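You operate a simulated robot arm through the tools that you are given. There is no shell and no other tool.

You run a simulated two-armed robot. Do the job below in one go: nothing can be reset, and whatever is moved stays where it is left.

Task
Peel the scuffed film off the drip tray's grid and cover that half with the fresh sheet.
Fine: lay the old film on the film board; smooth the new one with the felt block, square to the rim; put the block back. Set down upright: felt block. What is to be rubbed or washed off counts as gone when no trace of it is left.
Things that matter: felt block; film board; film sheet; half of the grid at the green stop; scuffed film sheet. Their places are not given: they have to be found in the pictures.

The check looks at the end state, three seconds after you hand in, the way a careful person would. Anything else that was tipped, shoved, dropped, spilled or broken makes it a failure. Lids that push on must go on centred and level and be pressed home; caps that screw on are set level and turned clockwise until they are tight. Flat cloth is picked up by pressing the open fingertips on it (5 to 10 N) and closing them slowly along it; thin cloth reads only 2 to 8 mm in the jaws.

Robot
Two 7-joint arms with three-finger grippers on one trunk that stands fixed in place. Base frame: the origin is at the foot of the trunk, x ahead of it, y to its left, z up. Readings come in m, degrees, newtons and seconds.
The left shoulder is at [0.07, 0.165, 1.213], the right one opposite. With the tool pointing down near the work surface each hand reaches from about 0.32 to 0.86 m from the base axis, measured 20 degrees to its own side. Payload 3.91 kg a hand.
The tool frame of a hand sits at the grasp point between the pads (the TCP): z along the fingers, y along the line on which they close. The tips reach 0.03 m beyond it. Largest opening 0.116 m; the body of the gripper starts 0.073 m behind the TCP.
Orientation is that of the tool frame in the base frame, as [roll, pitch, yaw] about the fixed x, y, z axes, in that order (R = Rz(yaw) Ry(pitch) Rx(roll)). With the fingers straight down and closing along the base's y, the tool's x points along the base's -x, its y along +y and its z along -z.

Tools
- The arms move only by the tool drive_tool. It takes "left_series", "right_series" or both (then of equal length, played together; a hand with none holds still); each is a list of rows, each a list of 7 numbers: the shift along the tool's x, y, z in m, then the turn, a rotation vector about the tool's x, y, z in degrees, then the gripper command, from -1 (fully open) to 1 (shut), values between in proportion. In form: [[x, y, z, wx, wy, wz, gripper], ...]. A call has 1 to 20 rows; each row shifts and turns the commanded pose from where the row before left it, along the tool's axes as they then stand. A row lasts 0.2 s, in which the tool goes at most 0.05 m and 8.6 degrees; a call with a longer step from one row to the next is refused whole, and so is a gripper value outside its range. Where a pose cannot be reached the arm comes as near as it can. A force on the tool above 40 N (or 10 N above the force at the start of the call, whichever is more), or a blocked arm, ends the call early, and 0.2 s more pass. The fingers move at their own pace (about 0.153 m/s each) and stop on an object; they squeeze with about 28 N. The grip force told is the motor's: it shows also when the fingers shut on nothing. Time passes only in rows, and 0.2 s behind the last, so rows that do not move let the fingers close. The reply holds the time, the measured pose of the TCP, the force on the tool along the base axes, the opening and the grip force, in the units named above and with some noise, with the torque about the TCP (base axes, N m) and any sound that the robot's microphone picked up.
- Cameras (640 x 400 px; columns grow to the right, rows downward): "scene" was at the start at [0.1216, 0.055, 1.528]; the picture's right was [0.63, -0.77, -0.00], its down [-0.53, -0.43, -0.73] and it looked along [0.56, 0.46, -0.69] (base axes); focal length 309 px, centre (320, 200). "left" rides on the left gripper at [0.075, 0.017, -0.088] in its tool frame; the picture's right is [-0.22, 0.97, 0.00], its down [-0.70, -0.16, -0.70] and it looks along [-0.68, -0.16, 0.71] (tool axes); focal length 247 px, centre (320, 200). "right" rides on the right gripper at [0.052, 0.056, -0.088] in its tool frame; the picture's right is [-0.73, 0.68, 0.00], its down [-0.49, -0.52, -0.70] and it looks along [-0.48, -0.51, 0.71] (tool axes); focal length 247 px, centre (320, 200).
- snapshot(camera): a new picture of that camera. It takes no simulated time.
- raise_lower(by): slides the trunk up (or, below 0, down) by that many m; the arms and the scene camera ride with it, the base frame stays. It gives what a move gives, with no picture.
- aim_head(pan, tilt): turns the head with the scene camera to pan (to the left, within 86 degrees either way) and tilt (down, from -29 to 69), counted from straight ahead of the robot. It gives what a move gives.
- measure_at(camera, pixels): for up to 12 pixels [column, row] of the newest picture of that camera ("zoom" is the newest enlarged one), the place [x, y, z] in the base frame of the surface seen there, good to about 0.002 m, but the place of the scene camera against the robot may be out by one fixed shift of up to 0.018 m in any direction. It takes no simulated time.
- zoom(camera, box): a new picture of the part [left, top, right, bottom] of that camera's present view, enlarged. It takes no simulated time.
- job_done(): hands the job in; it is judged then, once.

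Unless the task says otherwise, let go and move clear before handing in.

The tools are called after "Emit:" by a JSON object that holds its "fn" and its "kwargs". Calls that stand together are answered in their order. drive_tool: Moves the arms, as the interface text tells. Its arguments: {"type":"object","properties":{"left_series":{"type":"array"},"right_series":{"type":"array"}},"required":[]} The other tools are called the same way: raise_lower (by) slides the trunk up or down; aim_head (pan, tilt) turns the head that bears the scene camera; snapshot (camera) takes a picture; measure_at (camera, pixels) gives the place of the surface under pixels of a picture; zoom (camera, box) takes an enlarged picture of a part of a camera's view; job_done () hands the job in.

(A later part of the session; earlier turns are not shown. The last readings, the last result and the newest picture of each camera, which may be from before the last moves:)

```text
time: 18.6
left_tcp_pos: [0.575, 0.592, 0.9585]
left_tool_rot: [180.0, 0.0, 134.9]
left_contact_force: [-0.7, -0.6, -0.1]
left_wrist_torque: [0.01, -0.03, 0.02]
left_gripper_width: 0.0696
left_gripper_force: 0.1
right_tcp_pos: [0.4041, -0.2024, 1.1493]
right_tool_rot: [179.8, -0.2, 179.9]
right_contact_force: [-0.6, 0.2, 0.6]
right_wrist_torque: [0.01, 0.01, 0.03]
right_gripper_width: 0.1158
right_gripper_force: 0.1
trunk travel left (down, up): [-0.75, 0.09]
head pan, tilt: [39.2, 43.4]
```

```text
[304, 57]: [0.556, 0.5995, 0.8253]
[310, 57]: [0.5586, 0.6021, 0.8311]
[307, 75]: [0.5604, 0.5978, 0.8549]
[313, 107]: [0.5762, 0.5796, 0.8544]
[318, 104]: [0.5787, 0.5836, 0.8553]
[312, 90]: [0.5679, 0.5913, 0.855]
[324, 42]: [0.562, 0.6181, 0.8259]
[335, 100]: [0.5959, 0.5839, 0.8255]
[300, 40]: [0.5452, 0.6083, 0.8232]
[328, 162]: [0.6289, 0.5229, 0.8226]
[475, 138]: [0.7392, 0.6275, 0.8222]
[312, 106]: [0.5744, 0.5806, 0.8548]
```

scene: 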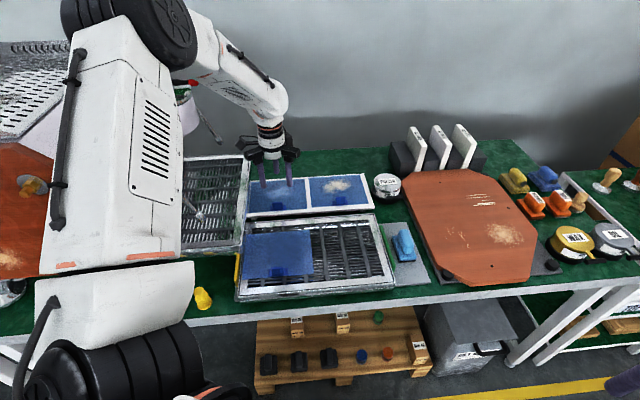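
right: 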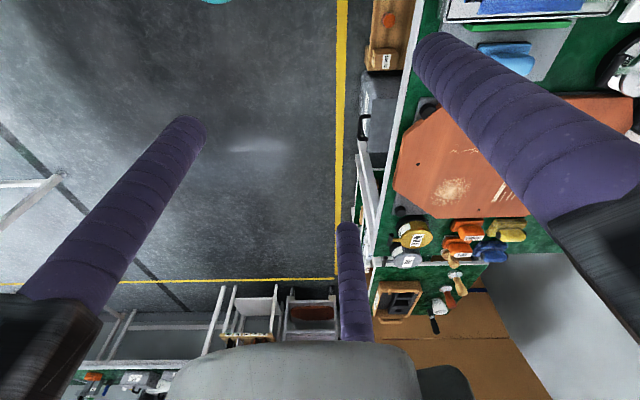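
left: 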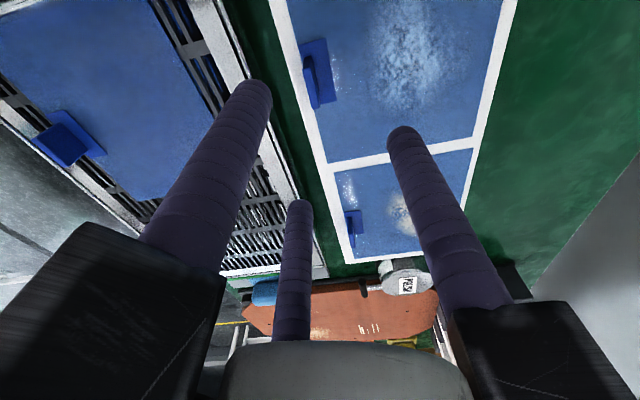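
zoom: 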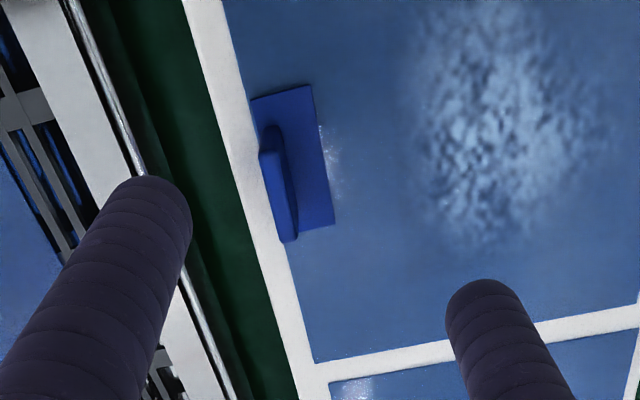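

Tab blade centre is (0.569, 0.590), top z≈0.855. I'll centre over it and descend to just above grasp height, then re-check.

Emit:
{"fn": "drive_tool", "kwargs": {"left_series": [[0.0026, -0.0059, 0.018, 0, 0, 0, -0.2], [0, 0, 0.025, 0, 0, 0, -0.2], [0, 0, 0.025, 0, 0, 0, -0.2], [0, 0, 0.02, 0, 0, 0, -0.2], [0, 0, 0.01, 0, 0, 0, -0.2], [0, 0, 0, 0, 0, 0, -0.2]]}}

Emit:
{"fn": "zoom", "kwargs": {"camera": "left", "box": [270, 70, 370, 210]}}

Emit:
{"fn": "measure_at", "kwargs": {"camera": "zoom", "pixels": [[285, 150], [310, 150], [290, 215], [315, 345], [338, 320], [305, 270], [320, 225], [370, 70], [400, 270]]}}

```text
time: 20.0
left_tcp_pos: [0.5677, 0.589, 0.8616]
left_tool_rot: [180.0, 0.0, 134.9]
left_contact_force: [0.2, -0.4, 0.3]
left_wrist_torque: [0.01, 0.0, 0.0]
left_gripper_width: 0.0694
left_gripper_force: 0.2
right_tcp_pos: [0.4034, -0.2013, 1.1503]
right_tool_rot: [-180.0, 0.0, 179.9]
right_contact_force: [0.7, -0.1, 0.6]
right_wrist_torque: [-0.02, 0.0, 0.02]
right_gripper_width: 0.116
right_gripper_force: 0.2
trunk travel left (down, up): [-0.75, 0.09]
head pan, tilt: [39.2, 43.4]
```

```text
2.86 times, centred on (320, 140) of left
```

zoom: 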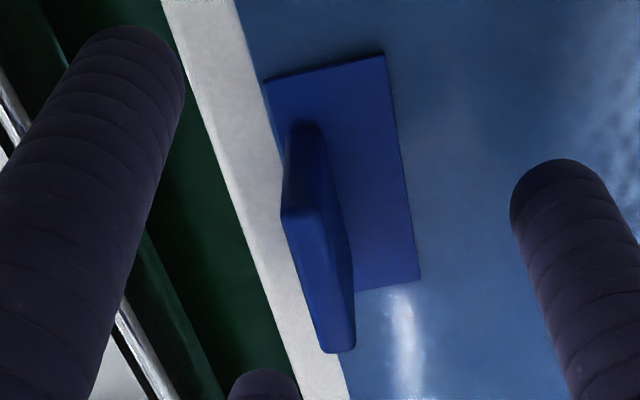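

```text
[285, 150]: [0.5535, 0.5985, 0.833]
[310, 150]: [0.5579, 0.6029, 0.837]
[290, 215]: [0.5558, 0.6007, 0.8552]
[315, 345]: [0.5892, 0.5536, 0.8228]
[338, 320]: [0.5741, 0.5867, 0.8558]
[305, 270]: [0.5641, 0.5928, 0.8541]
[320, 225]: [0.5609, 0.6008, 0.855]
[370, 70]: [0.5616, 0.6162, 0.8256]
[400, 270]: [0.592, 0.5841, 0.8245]
```

The blade sits ~2.5 mm right of where the earlier one was in this view; I shift (+3 mm x, +2.5 mm y), drop 1.5 mm and close.

Emit:
{"fn": "drive_tool", "kwargs": {"left_series": [[0.003, 0.0025, 0.0015, 0, 0, 0, 0.2], [0, 0, 0, 0, 0, 0, 0.5], [0, 0, 0, 0, 0, 0, 0.8], [0, 0, 0, 0, 0, 0, 1], [0, 0, 0, 0, 0, 0, 1], [0, 0, 0, 0, 0, 0, 1]]}}

Emit:
{"fn": "snapshot", "kwargs": {"camera": "left"}}

Emit:
{"fn": "zoom", "kwargs": {"camera": "scene", "box": [235, 130, 415, 242]}}

```text
time: 21.4
left_tcp_pos: [0.5683, 0.593, 0.859]
left_tool_rot: [-180.0, 0.0, 135.0]
left_contact_force: [0.0, -0.3, -0.7]
left_wrist_torque: [0.0, -0.02, 0.01]
left_gripper_width: 0.0094
left_gripper_force: 28.1
right_tcp_pos: [0.4039, -0.201, 1.1504]
right_tool_rot: [-180.0, 0.0, 179.9]
right_contact_force: [-0.7, 0.1, 0.3]
right_wrist_torque: [0.01, 0.0, 0.0]
right_gripper_width: 0.116
right_gripper_force: 0.1
trunk travel left (down, up): [-0.75, 0.09]
head pan, tilt: [39.2, 43.4]
```

```text
taken
```

left: 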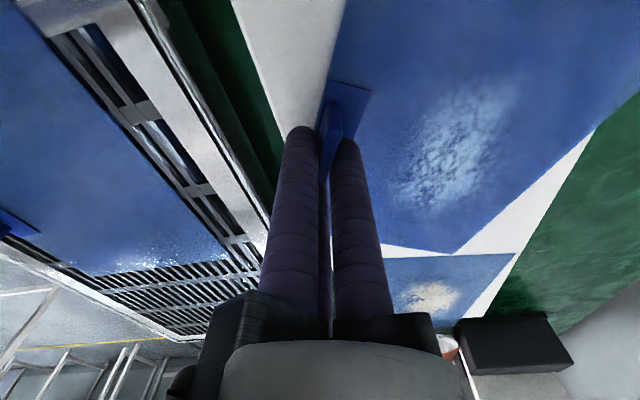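

```text
3.56 times, centred on (325, 186) of scene
```

zoom: 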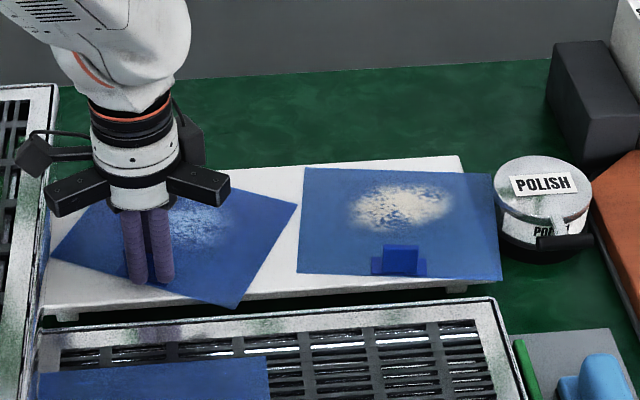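

The fresh sheet got turned ~25° clockwise as the fingers closed (blade was off-centre) and its corner pushed the old film toward the board's end. The grip itself is firm, so I'll lift the fresh sheet 12 mm straight up and measure everything before correcting.

Emit:
{"fn": "drive_tool", "kwargs": {"left_series": [[0, 0, -0.003, 0, 0, 0, 1], [0, 0, -0.003, 0, 0, 0, 1], [0, 0, -0.003, 0, 0, 0, 1], [0, 0, -0.003, 0, 0, 0, 1], [0, 0, 0, 0, 0, 0, 1]]}}

Emit:
{"fn": "snapshot", "kwargs": {"camera": "left"}}

Emit:
{"fn": "measure_at", "kwargs": {"camera": "left", "pixels": [[440, 245], [500, 195], [570, 145], [400, 235], [420, 100], [360, 120], [500, 60], [430, 270], [500, 260]]}}

Emit:
{"fn": "zoom", "kwargs": {"camera": "scene", "box": [235, 130, 415, 242]}}

Emit:
{"fn": "measure_at", "kwargs": {"camera": "zoom", "pixels": [[310, 175], [303, 268], [495, 275], [488, 180], [490, 190], [495, 230], [400, 175], [400, 262], [465, 270], [495, 262]]}}

```text
time: 22.6
left_tcp_pos: [0.5661, 0.5927, 0.8722]
left_tool_rot: [180.0, 0.0, 135.0]
left_contact_force: [-0.1, -0.4, 0.1]
left_wrist_torque: [-0.01, 0.02, -0.02]
left_gripper_width: 0.0093
left_gripper_force: 28.1
right_tcp_pos: [0.404, -0.2004, 1.149]
right_tool_rot: [-180.0, 0.0, 179.9]
right_contact_force: [-0.6, 0.4, 0.0]
right_wrist_torque: [0.01, 0.02, 0.01]
right_gripper_width: 0.1159
right_gripper_force: 0.0
trunk travel left (down, up): [-0.75, 0.09]
head pan, tilt: [39.2, 43.4]
```

```text
taken
```

left: 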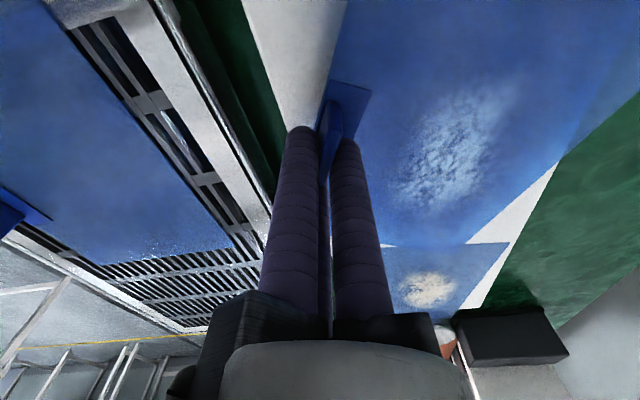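

```text
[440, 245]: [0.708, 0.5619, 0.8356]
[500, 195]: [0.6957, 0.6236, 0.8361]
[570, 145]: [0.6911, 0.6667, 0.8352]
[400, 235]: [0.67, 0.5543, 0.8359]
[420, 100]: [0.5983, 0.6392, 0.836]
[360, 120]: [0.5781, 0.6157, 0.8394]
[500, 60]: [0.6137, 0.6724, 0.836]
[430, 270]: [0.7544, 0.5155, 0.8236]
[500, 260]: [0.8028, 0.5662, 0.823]
```

```text
3.56 times, centred on (325, 186) of scene
```

zoom: 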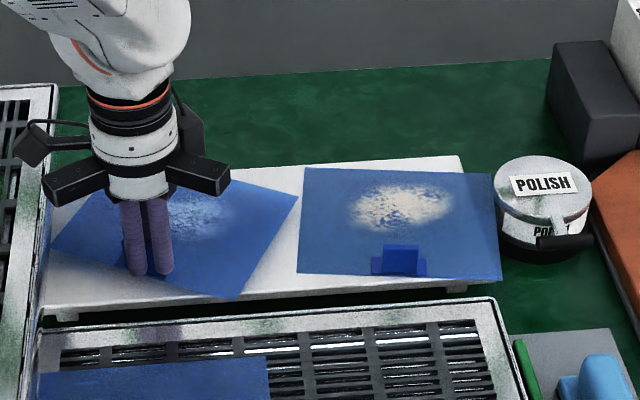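

```text
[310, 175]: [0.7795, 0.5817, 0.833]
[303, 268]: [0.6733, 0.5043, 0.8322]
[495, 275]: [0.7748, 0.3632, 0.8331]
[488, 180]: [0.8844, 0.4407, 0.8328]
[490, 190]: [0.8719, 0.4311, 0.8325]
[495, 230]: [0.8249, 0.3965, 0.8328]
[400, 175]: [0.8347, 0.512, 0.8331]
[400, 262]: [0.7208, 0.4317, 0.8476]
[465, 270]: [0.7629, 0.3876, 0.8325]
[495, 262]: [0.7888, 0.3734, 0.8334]
```

The fresh sheet is held level at z≈0.836 and the old film is still flat on the board but overhanging its end slightly (jar untouched). I'll measure the fresh sheet's actual angle in the hand.

Emit:
{"fn": "measure_at", "kwargs": {"camera": "zoom", "pixels": [[292, 203], [238, 291], [265, 247], [228, 294], [190, 283], [100, 256], [65, 245], [280, 196]]}}

Emit:
{"fn": "zoom", "kwargs": {"camera": "left", "box": [300, 60, 640, 280]}}

Emit:
{"fn": "measure_at", "kwargs": {"camera": "zoom", "pixels": [[270, 338], [320, 303], [400, 245], [470, 192], [240, 335], [180, 335], [80, 20], [130, 55]]}}

```text
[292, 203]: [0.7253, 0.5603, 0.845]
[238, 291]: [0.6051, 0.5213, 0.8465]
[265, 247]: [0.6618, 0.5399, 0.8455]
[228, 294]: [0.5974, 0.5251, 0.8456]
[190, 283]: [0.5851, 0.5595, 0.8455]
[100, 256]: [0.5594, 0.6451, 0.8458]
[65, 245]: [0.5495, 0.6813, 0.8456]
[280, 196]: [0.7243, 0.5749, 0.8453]
```

```text
1.82 times, centred on (470, 170) of left
```

zoom: 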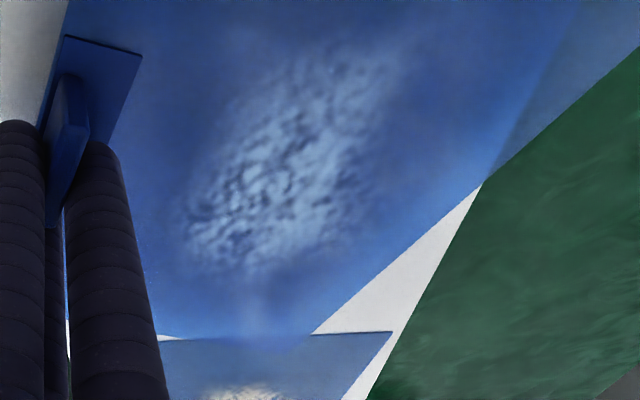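

```text
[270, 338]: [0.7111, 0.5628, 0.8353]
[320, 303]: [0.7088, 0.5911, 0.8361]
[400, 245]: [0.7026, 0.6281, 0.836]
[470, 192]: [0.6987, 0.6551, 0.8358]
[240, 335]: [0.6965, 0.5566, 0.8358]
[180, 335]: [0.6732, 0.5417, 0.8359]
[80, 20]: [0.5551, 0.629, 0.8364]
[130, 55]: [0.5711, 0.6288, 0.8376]
```

Scene points on the sheet's edges give its depth axis at ≈17.5° instead of 45°. I'll raise it, turn the hand back +27.5° (tool z −27.5°), and carry it over the green half of the tray.

Emit:
{"fn": "drive_tool", "kwargs": {"left_series": [[0, 0, -0.02, 0, 0, 0, 1], [0, 0, -0.025, 0, 0, 0, 1], [0, 0, -0.025, 0, 0, 0, 1], [0, 0, -0.02, 0, 0, 0, 1], [0, 0, 0, 0, 0, -5.5, 1], [0, 0, 0, 0, 0, -5.5, 1], [0, 0, 0, 0, 0, -5.5, 1], [0, 0, 0, 0, 0, -5.5, 1], [0, 0, 0, 0, 0, -5.5, 1], [0, 0, 0, 0, 0, 0, 1]]}}

Emit:
{"fn": "drive_tool", "kwargs": {"left_series": [[-0.0031, -0.015, 0, 0, 0, 0, 1], [-0.0062, -0.0307, 0, 0, 0, 0, 1], [-0.0062, -0.0307, 0, 0, 0, 0, 1], [-0.0062, -0.0307, 0, 0, 0, 0, 1], [-0.0062, -0.0307, 0, 0, 0, 0, 1], [-0.0062, -0.0307, 0, 0, 0, 0, 1], [-0.0062, -0.0307, 0, 0, 0, 0, 1], [-0.0062, -0.0307, 0, 0, 0, 0, 1], [-0.0062, -0.0307, 0, 0, 0, 0, 1], [-0.0062, -0.0307, 0, 0, 0, 0, 1], [-0.0031, -0.015, 0, 0, 0, 0, 1], [0, 0, 0, 0, 0, 0, 1]]}}

Emit:
{"fn": "snapshot", "kwargs": {"camera": "left"}}

Emit:
{"fn": "snapshot", "kwargs": {"camera": "scene"}}

```text
time: 24.8
left_tcp_pos: [0.5679, 0.5932, 0.9616]
left_tool_rot: [-180.0, 0.0, 162.5]
left_contact_force: [3.6, -3.1, 0.4]
left_wrist_torque: [-0.19, -0.27, -0.26]
left_gripper_width: 0.0097
left_gripper_force: 28.1
right_tcp_pos: [0.4046, -0.2018, 1.1501]
right_tool_rot: [-179.9, -0.1, 179.8]
right_contact_force: [0.5, 0.3, 0.1]
right_wrist_torque: [0.02, -0.02, -0.03]
right_gripper_width: 0.1162
right_gripper_force: 0.1
trunk travel left (down, up): [-0.75, 0.09]
head pan, tilt: [39.2, 43.4]
```

```text
time: 27.4
left_tcp_pos: [0.534, 0.2825, 0.9621]
left_tool_rot: [180.0, -0.1, 162.5]
left_contact_force: [0.2, 0.4, -0.4]
left_wrist_torque: [-0.02, 0.0, 0.02]
left_gripper_width: 0.0092
left_gripper_force: 28.0
right_tcp_pos: [0.4036, -0.2006, 1.1497]
right_tool_rot: [179.9, -0.1, 179.9]
right_contact_force: [-0.3, 0.8, 0.3]
right_wrist_torque: [0.0, 0.0, -0.01]
right_gripper_width: 0.116
right_gripper_force: 0.1
trunk travel left (down, up): [-0.75, 0.09]
head pan, tilt: [39.2, 43.4]
```

```text
taken
```

left: 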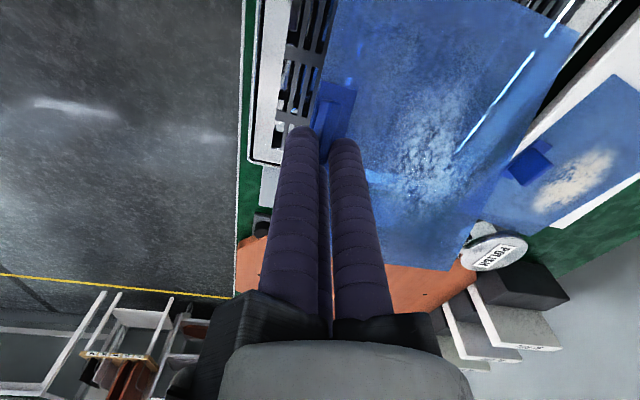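

```text
taken
```

scene: 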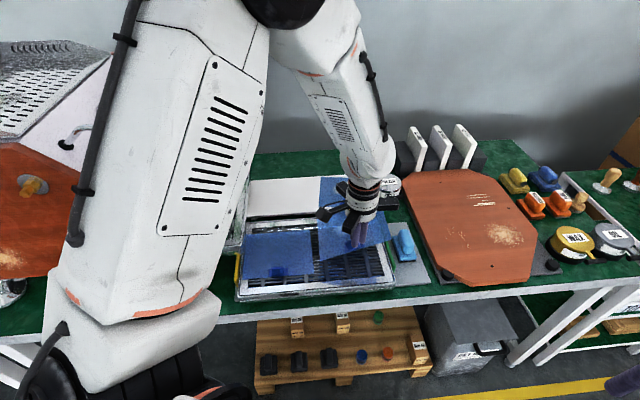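

The sheet is over the tray, but there was a brief 4 N side force during the turn, so it may have touched the left-hand crate. I'll zoom to check the sheet's angle and the left side.

Emit:
{"fn": "zoom", "kwargs": {"camera": "scene", "box": [225, 165, 425, 305]}}

Emit:
{"fn": "measure_at", "kwargs": {"camera": "zoom", "pixels": [[300, 160], [305, 240], [308, 285], [312, 325], [340, 321], [500, 230], [520, 215], [480, 150], [470, 160], [285, 300], [400, 285]]}}

Emit:
{"fn": "zoom", "kwargs": {"camera": "scene", "box": [160, 60, 300, 270]}}

```text
2.86 times, centred on (325, 235) of scene
```

zoom: 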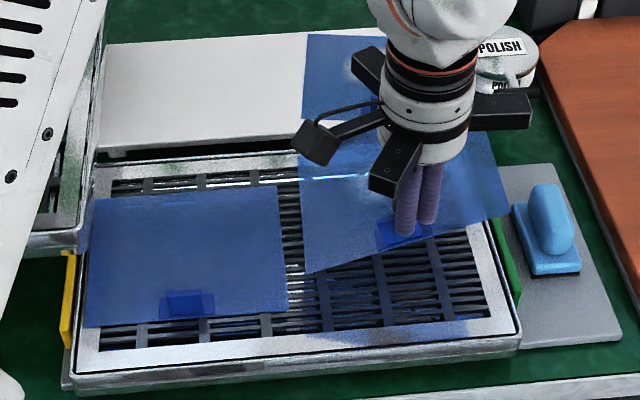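

```text
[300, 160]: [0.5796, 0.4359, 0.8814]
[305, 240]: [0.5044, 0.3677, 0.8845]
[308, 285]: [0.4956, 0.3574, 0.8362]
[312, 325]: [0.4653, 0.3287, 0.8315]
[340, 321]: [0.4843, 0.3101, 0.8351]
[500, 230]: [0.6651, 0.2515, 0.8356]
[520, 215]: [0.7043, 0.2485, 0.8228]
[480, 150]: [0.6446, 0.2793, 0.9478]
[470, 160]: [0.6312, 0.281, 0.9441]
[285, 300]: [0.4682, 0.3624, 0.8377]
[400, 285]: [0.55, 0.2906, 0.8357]
```

```text
1.90 times, centred on (230, 165) of scene
```

zoom: 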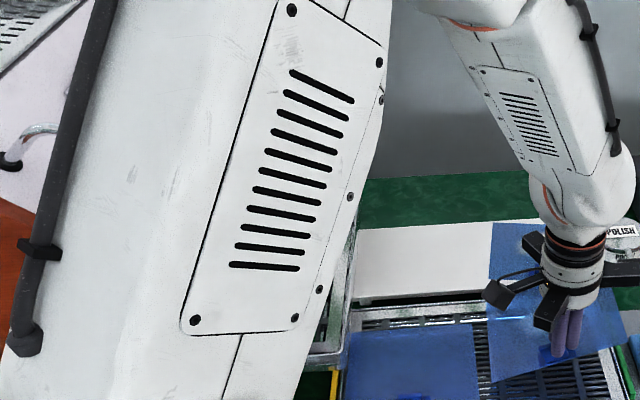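

The sheet has slipped in the grip: its left corner is at z≈0.884 and the right at ≈0.945 (about 20° roll). I'll measure the sheet plane with the wrist camera to level it by tilting the hand.

Emit:
{"fn": "measure_at", "kwargs": {"camera": "left", "pixels": [[350, 40], [420, 20], [540, 40], [500, 70], [380, 120], [440, 120], [480, 180], [400, 180], [420, 230], [450, 250], [380, 220], [345, 90]]}}

Emit:
{"fn": "zoom", "kwargs": {"camera": "left", "box": [260, 0, 600, 290]}}

```text
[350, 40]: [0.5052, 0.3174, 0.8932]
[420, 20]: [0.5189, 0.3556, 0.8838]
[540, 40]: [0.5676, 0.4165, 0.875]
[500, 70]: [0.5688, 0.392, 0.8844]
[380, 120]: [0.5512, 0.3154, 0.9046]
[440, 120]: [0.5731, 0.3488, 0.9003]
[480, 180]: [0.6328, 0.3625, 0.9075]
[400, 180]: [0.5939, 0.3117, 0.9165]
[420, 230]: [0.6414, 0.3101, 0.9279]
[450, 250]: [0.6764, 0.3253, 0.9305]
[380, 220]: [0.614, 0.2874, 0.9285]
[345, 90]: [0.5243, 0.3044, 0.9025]
```

```text
1.38 times, centred on (430, 145) of left
```

zoom: 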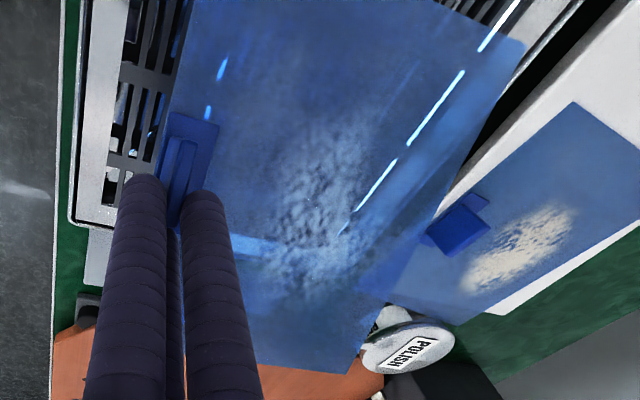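

The fit gives a 22° tilt, uphill toward (0.58,−0.82). Rotating the hand by (−13.3°, 17.5°, 0) in the tool frame should level the sheet.

Emit:
{"fn": "drive_tool", "kwargs": {"left_series": [[0, 0, 0, -4.44, 5.83, 0, 1], [0, 0, 0, -4.44, 5.83, 0, 1], [0, 0, 0, -4.44, 5.83, 0, 1], [0, 0, 0, 0, 0, 0, 1]]}}

Emit:
{"fn": "snapshot", "kwargs": {"camera": "left"}}

Emit:
{"fn": "measure_at", "kwargs": {"camera": "left", "pixels": [[350, 40], [420, 20], [540, 40], [500, 70], [380, 120], [440, 120], [480, 180], [400, 180], [420, 230], [450, 250], [380, 220], [345, 90]]}}

Emit:
{"fn": "zoom", "kwargs": {"camera": "scene", "box": [225, 165, 425, 305]}}

```text
time: 28.4
left_tcp_pos: [0.5346, 0.2831, 0.962]
left_tool_rot: [166.2, -17.4, 164.6]
left_contact_force: [0.0, -0.2, 0.1]
left_wrist_torque: [-0.01, 0.05, -0.01]
left_gripper_width: 0.0091
left_gripper_force: 27.7
right_tcp_pos: [0.4045, -0.2007, 1.1522]
right_tool_rot: [180.0, 0.0, 180.0]
right_contact_force: [0.0, 0.6, 0.7]
right_wrist_torque: [-0.03, 0.03, -0.01]
right_gripper_width: 0.116
right_gripper_force: 0.1
trunk travel left (down, up): [-0.75, 0.09]
head pan, tilt: [39.2, 43.4]
```

```text
taken
```

left: 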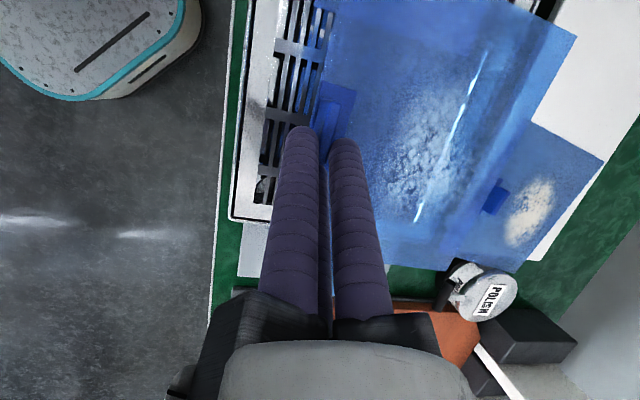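

```text
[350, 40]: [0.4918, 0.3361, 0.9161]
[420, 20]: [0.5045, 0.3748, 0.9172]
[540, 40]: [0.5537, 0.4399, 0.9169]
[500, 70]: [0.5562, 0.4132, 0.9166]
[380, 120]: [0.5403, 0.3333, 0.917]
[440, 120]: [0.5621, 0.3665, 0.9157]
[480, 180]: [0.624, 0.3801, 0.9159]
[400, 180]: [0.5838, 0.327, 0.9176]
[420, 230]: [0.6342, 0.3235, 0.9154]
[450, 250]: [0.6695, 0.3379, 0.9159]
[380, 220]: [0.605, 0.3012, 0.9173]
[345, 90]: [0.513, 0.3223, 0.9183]
```

```text
2.86 times, centred on (325, 235) of scene
```

zoom: 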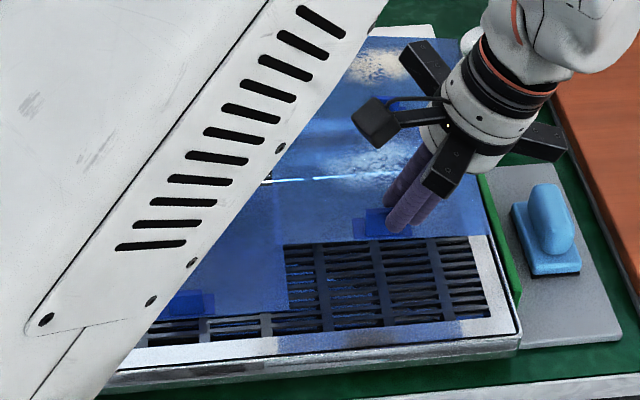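

The sheet is level (z 0.915–0.918). I'll zoom in to find its corners and the tray's reference points for alignment.

Emit:
{"fn": "zoom", "kwargs": {"camera": "left", "box": [300, 0, 640, 290]}}

Emit:
{"fn": "measure_at", "kwargs": {"camera": "zoom", "pixels": [[362, 42], [358, 60], [345, 90], [300, 165], [240, 290], [216, 345], [205, 362], [130, 345], [335, 35], [250, 10], [300, 20], [222, 325]]}}

```text
1.38 times, centred on (470, 145) of left
```

zoom: 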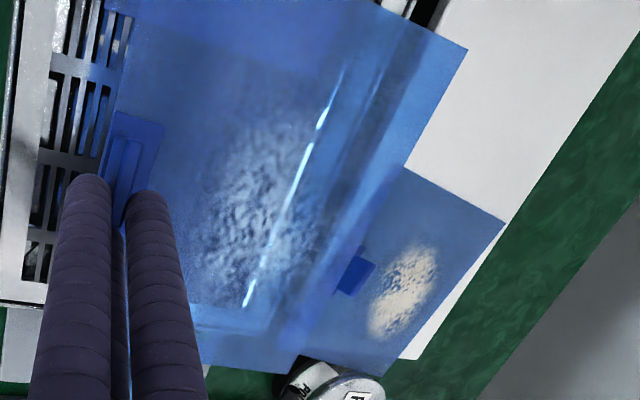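

```text
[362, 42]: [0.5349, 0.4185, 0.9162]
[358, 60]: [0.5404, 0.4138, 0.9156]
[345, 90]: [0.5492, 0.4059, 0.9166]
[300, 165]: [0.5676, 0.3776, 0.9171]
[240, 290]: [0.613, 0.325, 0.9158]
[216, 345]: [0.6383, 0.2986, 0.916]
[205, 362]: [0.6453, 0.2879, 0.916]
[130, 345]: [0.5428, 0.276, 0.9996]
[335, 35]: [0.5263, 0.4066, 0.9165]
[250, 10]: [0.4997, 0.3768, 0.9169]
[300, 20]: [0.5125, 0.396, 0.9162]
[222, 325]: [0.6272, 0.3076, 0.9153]
```

Emit:
{"fn": "measure_at", "kwargs": {"camera": "zoom", "pixels": [[463, 50], [448, 78], [430, 112], [405, 160], [340, 280], [310, 340], [298, 362], [225, 360], [260, 365], [280, 368], [440, 37], [410, 20]]}}

Emit:
{"fn": "measure_at", "kwargs": {"camera": "left", "pixels": [[325, 70], [328, 30], [332, 5], [336, 110], [318, 120], [320, 100]]}}

```text
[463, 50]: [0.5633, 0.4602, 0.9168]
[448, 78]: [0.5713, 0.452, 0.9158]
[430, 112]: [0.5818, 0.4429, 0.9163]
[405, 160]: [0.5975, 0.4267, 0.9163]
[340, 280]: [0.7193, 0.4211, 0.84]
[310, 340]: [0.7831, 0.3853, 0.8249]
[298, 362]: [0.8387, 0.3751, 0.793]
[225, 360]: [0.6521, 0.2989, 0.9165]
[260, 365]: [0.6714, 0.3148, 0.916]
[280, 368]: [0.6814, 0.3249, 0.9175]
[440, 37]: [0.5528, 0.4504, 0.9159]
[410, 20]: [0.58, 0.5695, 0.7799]
```

```text
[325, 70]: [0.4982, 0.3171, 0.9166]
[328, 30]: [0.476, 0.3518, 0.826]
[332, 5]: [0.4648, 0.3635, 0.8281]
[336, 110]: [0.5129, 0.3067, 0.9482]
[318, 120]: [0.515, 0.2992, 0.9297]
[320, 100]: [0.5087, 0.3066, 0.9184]
```

The sheet's far edge runs at ≈−44.4°, and its far/left corner is at (0.565,0.462) versus the target (0.577,0.444). I'll shift 2 cm toward the green end, turn −0.7°, and lower to ~1.3 cm above the grid.

Emit:
{"fn": "drive_tool", "kwargs": {"left_series": [[-0.0158, -0.0098, -0.0075, -0.21, -0.16, 0.65, 1], [-0.0056, -0.00427, 0.01738, 0, 0, 0, 1], [-0.0056, -0.00427, 0.01738, 0, 0, 0, 1], [-0.0056, -0.00427, 0.01738, 0, 0, 0, 1], [-0.0056, -0.00427, 0.01738, 0, 0, 0, 1], [0, 0, 0, 0, 0, 0, 1]]}}

Emit:
{"fn": "snapshot", "kwargs": {"camera": "left"}}

Emit:
{"fn": "zoom", "kwargs": {"camera": "left", "box": [300, 0, 640, 290]}}

Emit:
{"fn": "zoom", "kwargs": {"camera": "scene", "box": [225, 165, 425, 305]}}

```text
time: 29.8
left_tcp_pos: [0.546, 0.266, 0.8858]
left_tool_rot: [166.2, -17.3, 163.9]
left_contact_force: [-0.5, 0.2, -0.7]
left_wrist_torque: [0.0, 0.0, 0.02]
left_gripper_width: 0.0097
left_gripper_force: 28.1
right_tcp_pos: [0.4043, -0.2017, 1.151]
right_tool_rot: [-180.0, 0.0, 180.0]
right_contact_force: [0.1, 0.4, 0.1]
right_wrist_torque: [-0.03, 0.0, 0.06]
right_gripper_width: 0.116
right_gripper_force: 0.0
trunk travel left (down, up): [-0.75, 0.09]
head pan, tilt: [39.2, 43.4]
```

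```text
taken
```

left: 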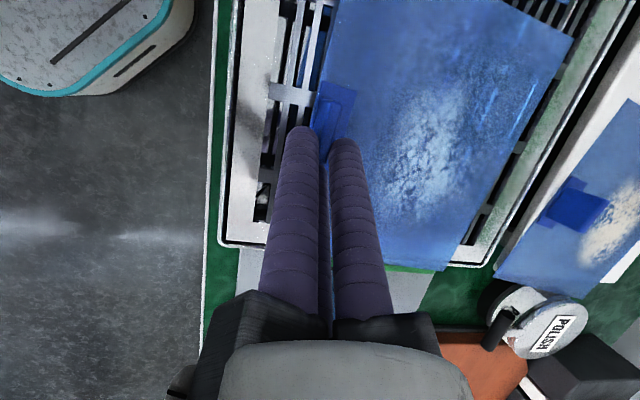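

```text
1.38 times, centred on (470, 145) of left
```

zoom: 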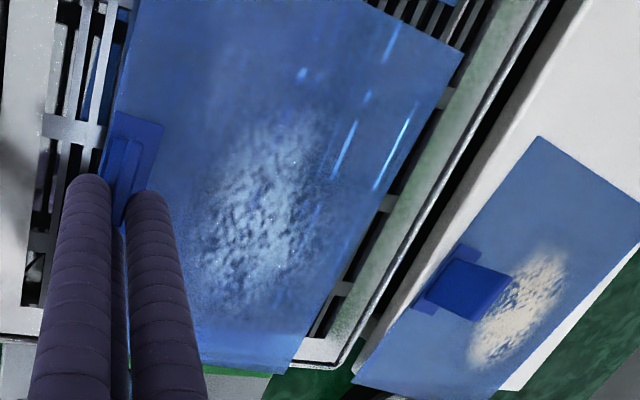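

```text
2.86 times, centred on (325, 235) of scene
```

zoom: 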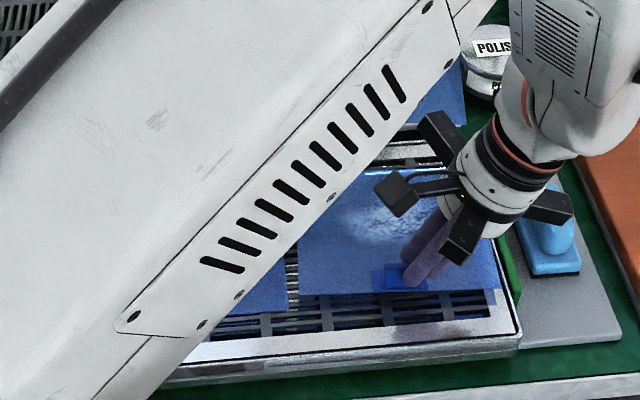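

Sheet is now ~1.3 cm above the grid. I measure its edges and the rim in the wrist view.

Emit:
{"fn": "measure_at", "kwargs": {"camera": "zoom", "pixels": [[10, 10]]}}

Emit:
{"fn": "zoom", "kwargs": {"camera": "left", "box": [300, 0, 640, 290]}}

Emit:
{"fn": "measure_at", "kwargs": {"camera": "zoom", "pixels": [[458, 50], [430, 105], [400, 164], [360, 243], [320, 320], [292, 370], [225, 365], [260, 369], [425, 36], [390, 20], [460, 90], [360, 300]]}}

```text
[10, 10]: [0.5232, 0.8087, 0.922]
```

```text
1.38 times, centred on (470, 145) of left
```

zoom: 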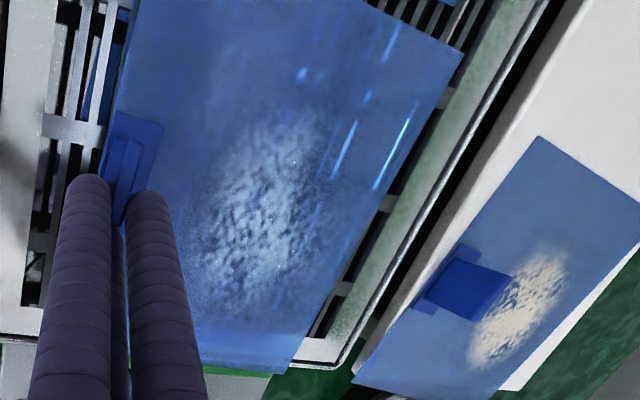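

```text
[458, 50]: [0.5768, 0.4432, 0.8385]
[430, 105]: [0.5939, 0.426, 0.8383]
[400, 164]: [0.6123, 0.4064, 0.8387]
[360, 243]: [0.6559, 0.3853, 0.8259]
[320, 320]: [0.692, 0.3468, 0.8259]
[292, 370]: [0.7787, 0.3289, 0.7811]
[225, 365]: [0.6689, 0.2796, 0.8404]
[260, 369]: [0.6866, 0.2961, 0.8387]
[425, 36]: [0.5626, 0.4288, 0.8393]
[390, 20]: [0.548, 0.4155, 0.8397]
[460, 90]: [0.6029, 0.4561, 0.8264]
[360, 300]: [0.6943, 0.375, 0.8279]
```

The sheet's edges read about −46°. I need the tray rim's own angle to compare, so I measure points along the rim's far outer edge and far opening edge.

Emit:
{"fn": "zoom", "kwargs": {"camera": "left", "box": [420, 0, 620, 290]}}

Emit:
{"fn": "measure_at", "kwargs": {"camera": "left", "pixels": [[616, 10], [590, 60], [560, 113], [530, 168], [500, 222], [484, 252], [578, 45], [540, 112], [505, 178], [460, 258], [250, 235], [228, 200]]}}

```text
1.38 times, centred on (520, 145) of left
```

zoom: 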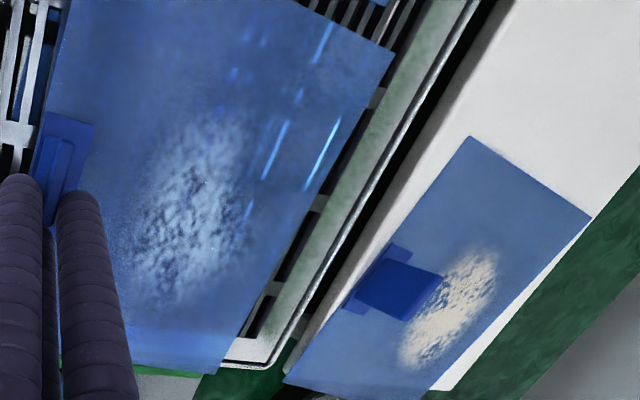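

```text
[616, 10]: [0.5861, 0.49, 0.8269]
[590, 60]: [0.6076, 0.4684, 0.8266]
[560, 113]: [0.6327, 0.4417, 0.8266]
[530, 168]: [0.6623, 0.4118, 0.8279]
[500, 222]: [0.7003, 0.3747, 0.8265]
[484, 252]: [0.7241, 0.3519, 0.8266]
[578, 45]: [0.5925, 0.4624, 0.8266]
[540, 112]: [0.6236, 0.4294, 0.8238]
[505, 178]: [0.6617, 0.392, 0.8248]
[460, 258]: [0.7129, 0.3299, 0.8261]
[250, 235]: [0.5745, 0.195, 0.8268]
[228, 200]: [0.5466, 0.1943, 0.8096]
```

Emit:
{"fn": "zoom", "kwargs": {"camera": "left", "box": [400, 180, 500, 290]}}

Emit:
{"fn": "zoom", "kwargs": {"camera": "left", "box": [500, 0, 600, 80]}}

```text
3.64 times, centred on (450, 235) of left
```

zoom: 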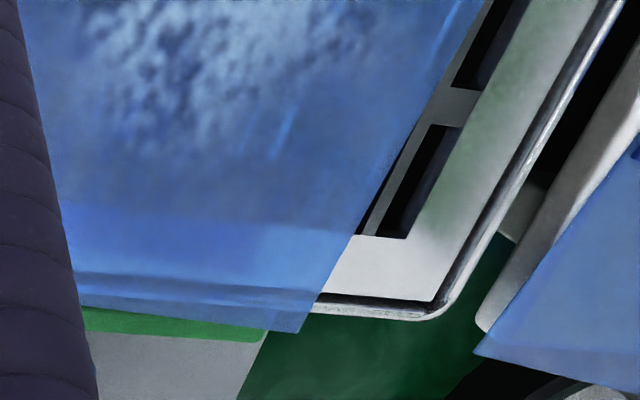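

```text
5.00 times, centred on (550, 40) of left
```

zoom: 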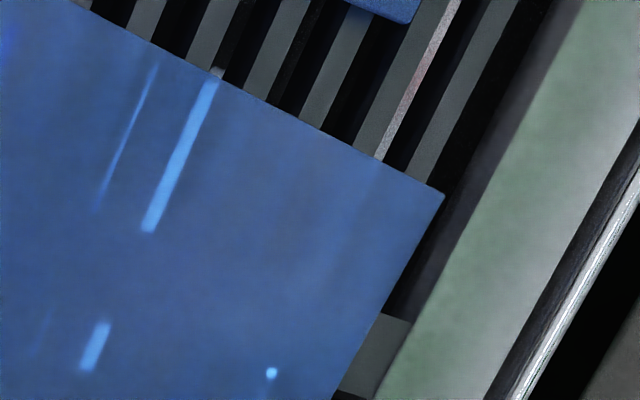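

Emit:
{"fn": "measure_at", "kwargs": {"camera": "left", "pixels": [[573, 40], [572, 41], [444, 270], [443, 269], [475, 215], [555, 72], [515, 145], [410, 266], [425, 268], [540, 23], [520, 12], [460, 241]]}}

```text
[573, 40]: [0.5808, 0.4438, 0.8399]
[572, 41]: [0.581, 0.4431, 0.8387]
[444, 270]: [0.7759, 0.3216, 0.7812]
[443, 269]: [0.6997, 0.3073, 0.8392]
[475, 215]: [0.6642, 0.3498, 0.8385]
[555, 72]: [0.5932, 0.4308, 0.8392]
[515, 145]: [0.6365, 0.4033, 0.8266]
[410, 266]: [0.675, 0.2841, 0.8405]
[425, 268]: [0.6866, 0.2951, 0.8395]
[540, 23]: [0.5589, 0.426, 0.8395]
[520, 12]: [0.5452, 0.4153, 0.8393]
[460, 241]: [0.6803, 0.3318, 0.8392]
```

Corner picks at (574.8,38.8) and (444.5,271.3) put the sheet's far edge at ≈−48.3°, while the rim line is −45.0°. I'll turn +3.3° and shift ~6 mm away from me, then re-check.

Emit:
{"fn": "drive_tool", "kwargs": {"left_series": [[0, 0, 0, 0.98, 0.75, -3.06, 1], [-0.0046, 0.0039, -0.0005, 0, 0, 0, 1], [0, 0, 0, 0, 0, 0, 1]]}}

Emit:
{"fn": "zoom", "kwargs": {"camera": "left", "box": [400, 180, 500, 290]}}

Emit:
{"fn": "zoom", "kwargs": {"camera": "left", "box": [500, 0, 600, 80]}}

Emit:
{"fn": "snapshot", "kwargs": {"camera": "left"}}

```text
time: 30.6
left_tcp_pos: [0.5512, 0.2692, 0.8866]
left_tool_rot: [166.2, -17.2, 167.3]
left_contact_force: [0.6, -0.7, 0.4]
left_wrist_torque: [-0.02, 0.0, 0.0]
left_gripper_width: 0.0095
left_gripper_force: 28.1
right_tcp_pos: [0.4038, -0.2022, 1.1501]
right_tool_rot: [179.9, 0.0, 179.8]
right_contact_force: [-0.1, 0.1, -0.2]
right_wrist_torque: [0.0, -0.02, -0.01]
right_gripper_width: 0.116
right_gripper_force: 0.1
trunk travel left (down, up): [-0.75, 0.09]
head pan, tilt: [39.2, 43.4]
```

```text
3.64 times, centred on (450, 235) of left
```

zoom: 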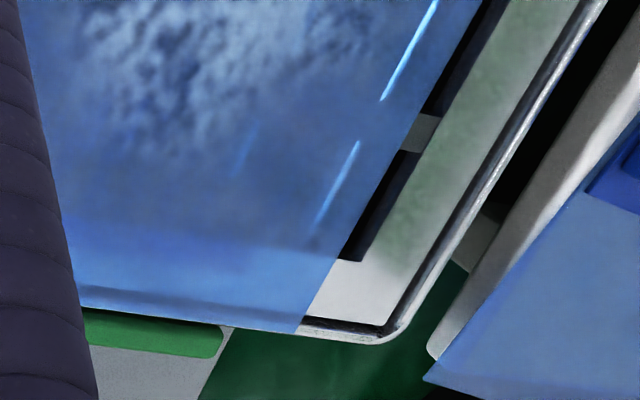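

```text
5.00 times, centred on (550, 40) of left
```

zoom: 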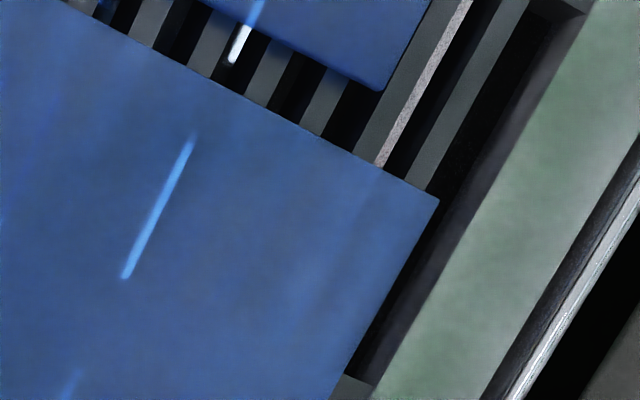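

```text
taken
```

left: 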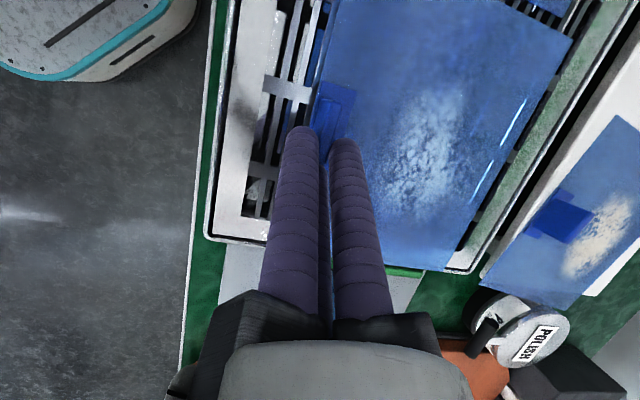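

Now the sheet edge looks parallel to the rim. I check the gap to the neighbour film and the edge line once more.

Emit:
{"fn": "measure_at", "kwargs": {"camera": "left", "pixels": [[561, 16], [545, 8], [572, 40], [555, 30], [530, 14], [443, 270], [470, 222], [500, 165], [540, 95], [395, 264], [420, 267], [480, 250]]}}

```text
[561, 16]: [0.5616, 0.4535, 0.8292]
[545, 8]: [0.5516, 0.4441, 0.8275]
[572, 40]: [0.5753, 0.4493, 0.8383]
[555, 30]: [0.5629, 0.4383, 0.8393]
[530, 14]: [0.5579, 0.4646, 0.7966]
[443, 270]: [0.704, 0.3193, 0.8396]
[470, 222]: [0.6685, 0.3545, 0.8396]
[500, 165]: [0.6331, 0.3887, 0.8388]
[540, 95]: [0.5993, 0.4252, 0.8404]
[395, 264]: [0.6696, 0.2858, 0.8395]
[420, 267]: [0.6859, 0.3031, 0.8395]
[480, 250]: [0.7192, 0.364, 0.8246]
```

The edge is parallel to the rim (v≈0.722 all along) with a 12 mm gap to the neighbour. I lower 9 mm, then in 1 mm steps to contact.

Emit:
{"fn": "drive_tool", "kwargs": {"left_series": [[-0.00133, -0.00103, 0.00418, 0, 0, 0, 1], [-0.00133, -0.00103, 0.00418, 0, 0, 0, 1], [-0.0003, -0.00023, 0.00093, 0, 0, 0, 1], [-0.0003, -0.00023, 0.00093, 0, 0, 0, 1], [0, 0, 0, 0, 0, 0, 1]]}}

Emit:
{"fn": "snapshot", "kwargs": {"camera": "left"}}

Emit:
{"fn": "measure_at", "kwargs": {"camera": "left", "pixels": [[440, 268], [560, 40], [545, 8], [420, 267], [400, 60], [480, 150], [350, 60], [500, 20], [395, 262], [240, 190], [480, 255]]}}

```text
time: 31.8
left_tcp_pos: [0.5525, 0.2689, 0.8751]
left_tool_rot: [166.1, -17.3, 167.2]
left_contact_force: [0.7, 1.4, -0.5]
left_wrist_torque: [-0.01, 0.05, 0.0]
left_gripper_width: 0.0091
left_gripper_force: 27.7
right_tcp_pos: [0.404, -0.2013, 1.1505]
right_tool_rot: [180.0, 0.0, 179.9]
right_contact_force: [0.9, -0.3, 0.1]
right_wrist_torque: [0.01, -0.01, -0.02]
right_gripper_width: 0.1161
right_gripper_force: 0.0
trunk travel left (down, up): [-0.75, 0.09]
head pan, tilt: [39.2, 43.4]
```

```text
taken
```

left: 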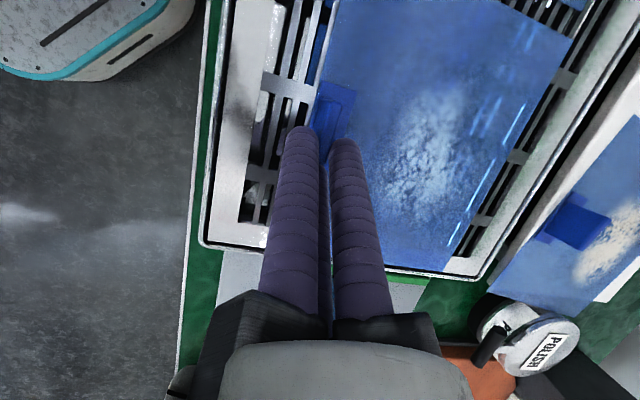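

```text
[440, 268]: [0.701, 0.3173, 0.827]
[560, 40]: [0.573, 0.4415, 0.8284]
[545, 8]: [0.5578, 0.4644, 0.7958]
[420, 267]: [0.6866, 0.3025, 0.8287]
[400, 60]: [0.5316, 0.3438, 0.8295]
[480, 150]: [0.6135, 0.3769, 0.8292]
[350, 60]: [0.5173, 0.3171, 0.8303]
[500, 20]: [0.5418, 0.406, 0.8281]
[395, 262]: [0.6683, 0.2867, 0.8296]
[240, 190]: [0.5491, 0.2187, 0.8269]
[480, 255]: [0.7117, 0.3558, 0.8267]
```

The sheet is within ~1 mm of the grid. I go down in 0.5 mm steps until contact shows.

Emit:
{"fn": "drive_tool", "kwargs": {"left_series": [[-0.00015, -0.00012, 0.00046, 0, 0, 0, 1], [-0.00015, -0.00012, 0.00046, 0, 0, 0, 1], [-0.00015, -0.00012, 0.00046, 0, 0, 0, 1], [0, 0, 0, 0, 0, 0, 1]]}}

```text
time: 32.8
left_tcp_pos: [0.5537, 0.2705, 0.8737]
left_tool_rot: [166.2, -17.3, 167.2]
left_contact_force: [-0.3, 0.1, 0.7]
left_wrist_torque: [-0.04, -0.03, 0.01]
left_gripper_width: 0.0094
left_gripper_force: 28.4
right_tcp_pos: [0.4042, -0.2024, 1.1509]
right_tool_rot: [-179.9, -0.1, 179.9]
right_contact_force: [-0.3, 0.8, 0.8]
right_wrist_torque: [-0.01, 0.0, -0.01]
right_gripper_width: 0.1159
right_gripper_force: 0.0
trunk travel left (down, up): [-0.75, 0.09]
head pan, tilt: [39.2, 43.4]
```

Emit:
{"fn": "drive_tool", "kwargs": {"left_series": [[-0.00015, -0.00012, 0.00046, 0, 0, 0, 1], [-0.00015, -0.00012, 0.00046, 0, 0, 0, 1], [0, 0, 0, 0, 0, 0, 1]]}}

Emit:
{"fn": "zoom", "kwargs": {"camera": "scene", "box": [300, 200, 420, 300]}}

Emit:
{"fn": "snapshot", "kwargs": {"camera": "left"}}

Emit:
{"fn": "measure_at", "kwargs": {"camera": "left", "pixels": [[440, 266], [560, 40], [420, 265], [400, 60], [480, 150], [350, 60], [500, 20], [395, 262]]}}

```text
time: 33.6
left_tcp_pos: [0.5531, 0.2695, 0.8734]
left_tool_rot: [166.2, -17.3, 167.3]
left_contact_force: [-0.2, -0.1, 0.4]
left_wrist_torque: [0.03, 0.02, 0.03]
left_gripper_width: 0.0096
left_gripper_force: 27.8
right_tcp_pos: [0.404, -0.2024, 1.1497]
right_tool_rot: [-180.0, 0.0, 179.8]
right_contact_force: [-0.7, 0.8, 0.3]
right_wrist_torque: [0.02, 0.01, 0.0]
right_gripper_width: 0.1158
right_gripper_force: 0.0
trunk travel left (down, up): [-0.75, 0.09]
head pan, tilt: [39.2, 43.4]
```

```text
4.00 times, centred on (360, 250) of scene
```

zoom: 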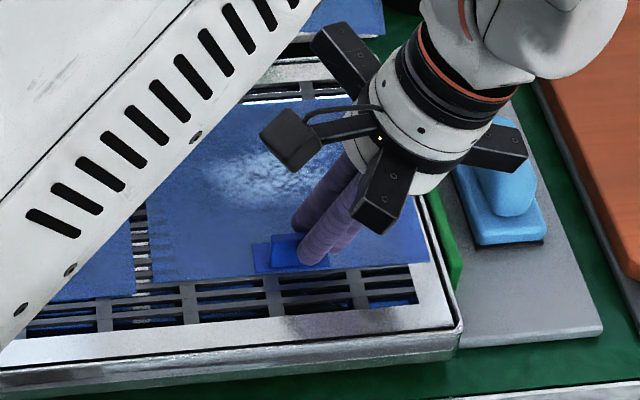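

```text
taken
```

left: 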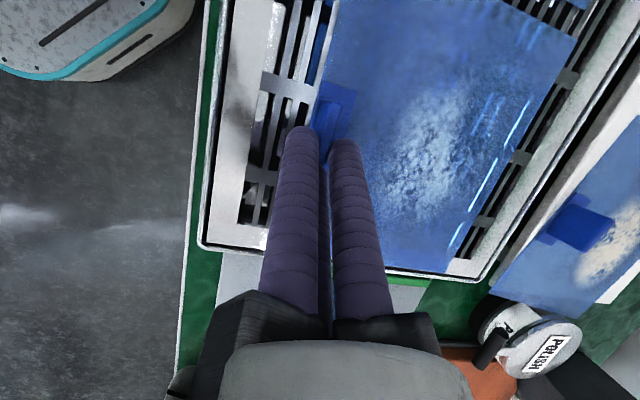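

```text
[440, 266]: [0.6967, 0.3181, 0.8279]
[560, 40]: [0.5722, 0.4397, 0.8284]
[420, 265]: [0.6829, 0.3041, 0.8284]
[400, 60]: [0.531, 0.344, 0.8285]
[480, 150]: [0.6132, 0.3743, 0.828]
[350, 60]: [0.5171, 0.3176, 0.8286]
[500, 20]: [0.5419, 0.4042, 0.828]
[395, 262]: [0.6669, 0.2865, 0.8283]
```

The sheet is at z≈0.828 everywhere, practically on the grid. Before release I check the squareness at both far corners.

Emit:
{"fn": "zoom", "kwargs": {"camera": "left", "box": [400, 180, 500, 290]}}

Emit:
{"fn": "measure_at", "kwargs": {"camera": "zoom", "pixels": [[300, 334], [296, 330], [350, 240], [400, 150], [440, 75], [475, 10], [200, 318], [120, 305], [250, 325], [395, 325], [340, 318], [560, 130]]}}

Emit:
{"fn": "zoom", "kwargs": {"camera": "left", "box": [500, 0, 600, 80]}}

Emit:
{"fn": "measure_at", "kwargs": {"camera": "zoom", "pixels": [[435, 190], [400, 250], [360, 330], [330, 385], [380, 165], [300, 125], [200, 75], [100, 25], [380, 90], [340, 70], [560, 150], [480, 300]]}}

```text
3.64 times, centred on (450, 235) of left
```

zoom: 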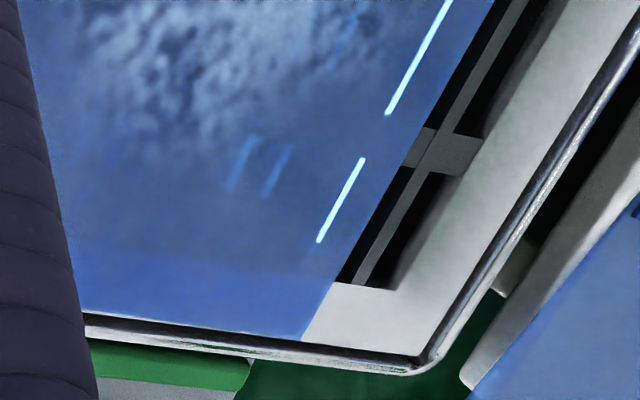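

```text
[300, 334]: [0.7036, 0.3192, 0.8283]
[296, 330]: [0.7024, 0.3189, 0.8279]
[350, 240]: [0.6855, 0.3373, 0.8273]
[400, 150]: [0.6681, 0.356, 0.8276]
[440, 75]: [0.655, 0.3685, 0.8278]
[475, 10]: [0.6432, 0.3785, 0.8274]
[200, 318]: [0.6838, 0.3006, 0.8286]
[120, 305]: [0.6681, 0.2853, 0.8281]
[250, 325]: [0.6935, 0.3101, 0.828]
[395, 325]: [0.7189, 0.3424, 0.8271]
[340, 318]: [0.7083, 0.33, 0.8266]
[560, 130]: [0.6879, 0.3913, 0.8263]
```

```text
5.00 times, centred on (550, 40) of left
```

zoom: 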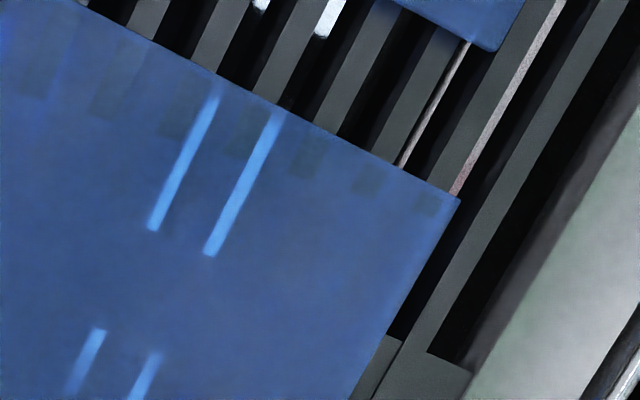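

```text
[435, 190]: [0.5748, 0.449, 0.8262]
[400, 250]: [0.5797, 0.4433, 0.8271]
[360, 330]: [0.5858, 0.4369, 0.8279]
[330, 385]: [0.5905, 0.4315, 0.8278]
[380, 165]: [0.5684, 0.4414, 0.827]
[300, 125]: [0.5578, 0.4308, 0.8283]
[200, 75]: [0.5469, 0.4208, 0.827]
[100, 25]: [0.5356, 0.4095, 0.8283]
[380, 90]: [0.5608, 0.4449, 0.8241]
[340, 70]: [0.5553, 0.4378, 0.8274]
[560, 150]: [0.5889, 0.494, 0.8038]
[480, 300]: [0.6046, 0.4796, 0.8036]
```

The sheet is square (far edge −45.3°, left edge 45.2°, rim −45.0°) and matches the old position. I open the tilted hand only slightly (to ~30 mm, keeping tips off the grid) and back out along the finger axis.

Emit:
{"fn": "drive_tool", "kwargs": {"left_series": [[0, 0, 0, 0, 0, 0, 0.8], [0, 0, 0, 0, 0, 0, 0.65], [0, 0, 0, 0, 0, 0, 0.48], [0, 0, 0, 0, 0, 0, 0.48], [0, 0, -0.01, 0, 0, 0, 0.48], [0, 0, -0.02, 0, 0, 0, 0.48], [0, 0, -0.03, 0, 0, 0, 0.3], [0, 0, -0.03, 0, 0, 0, 0], [0, 0, -0.02, 0, 0, 0, 0], [0, 0, 0, 0, 0, 0, 0]]}}

Emit:
{"fn": "snapshot", "kwargs": {"camera": "left"}}

Emit:
{"fn": "snapshot", "kwargs": {"camera": "scene"}}

```text
time: 35.8
left_tcp_pos: [0.5763, 0.2364, 0.9756]
left_tool_rot: [166.3, -17.3, 167.1]
left_contact_force: [0.0, -0.2, 0.1]
left_wrist_torque: [0.03, 0.01, -0.02]
left_gripper_width: 0.0582
left_gripper_force: 0.1
right_tcp_pos: [0.4047, -0.2013, 1.1511]
right_tool_rot: [-179.9, -0.1, 179.9]
right_contact_force: [0.8, -0.1, -0.5]
right_wrist_torque: [0.0, 0.01, -0.03]
right_gripper_width: 0.1162
right_gripper_force: 0.1
trunk travel left (down, up): [-0.75, 0.09]
head pan, tilt: [39.2, 43.4]
```

```text
taken
```

left: 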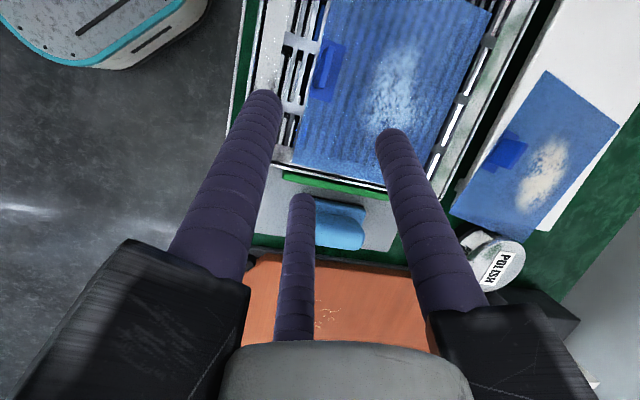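

```text
taken
```

scene: 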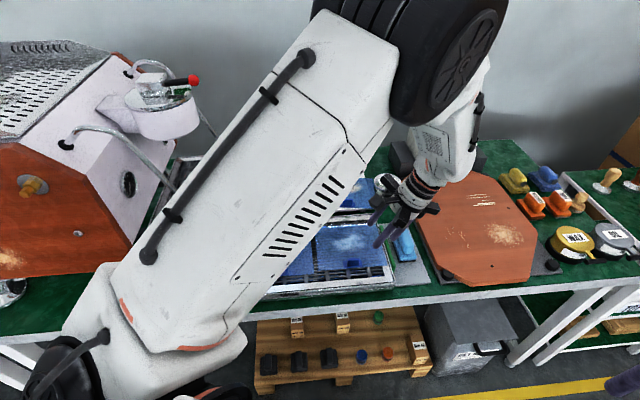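

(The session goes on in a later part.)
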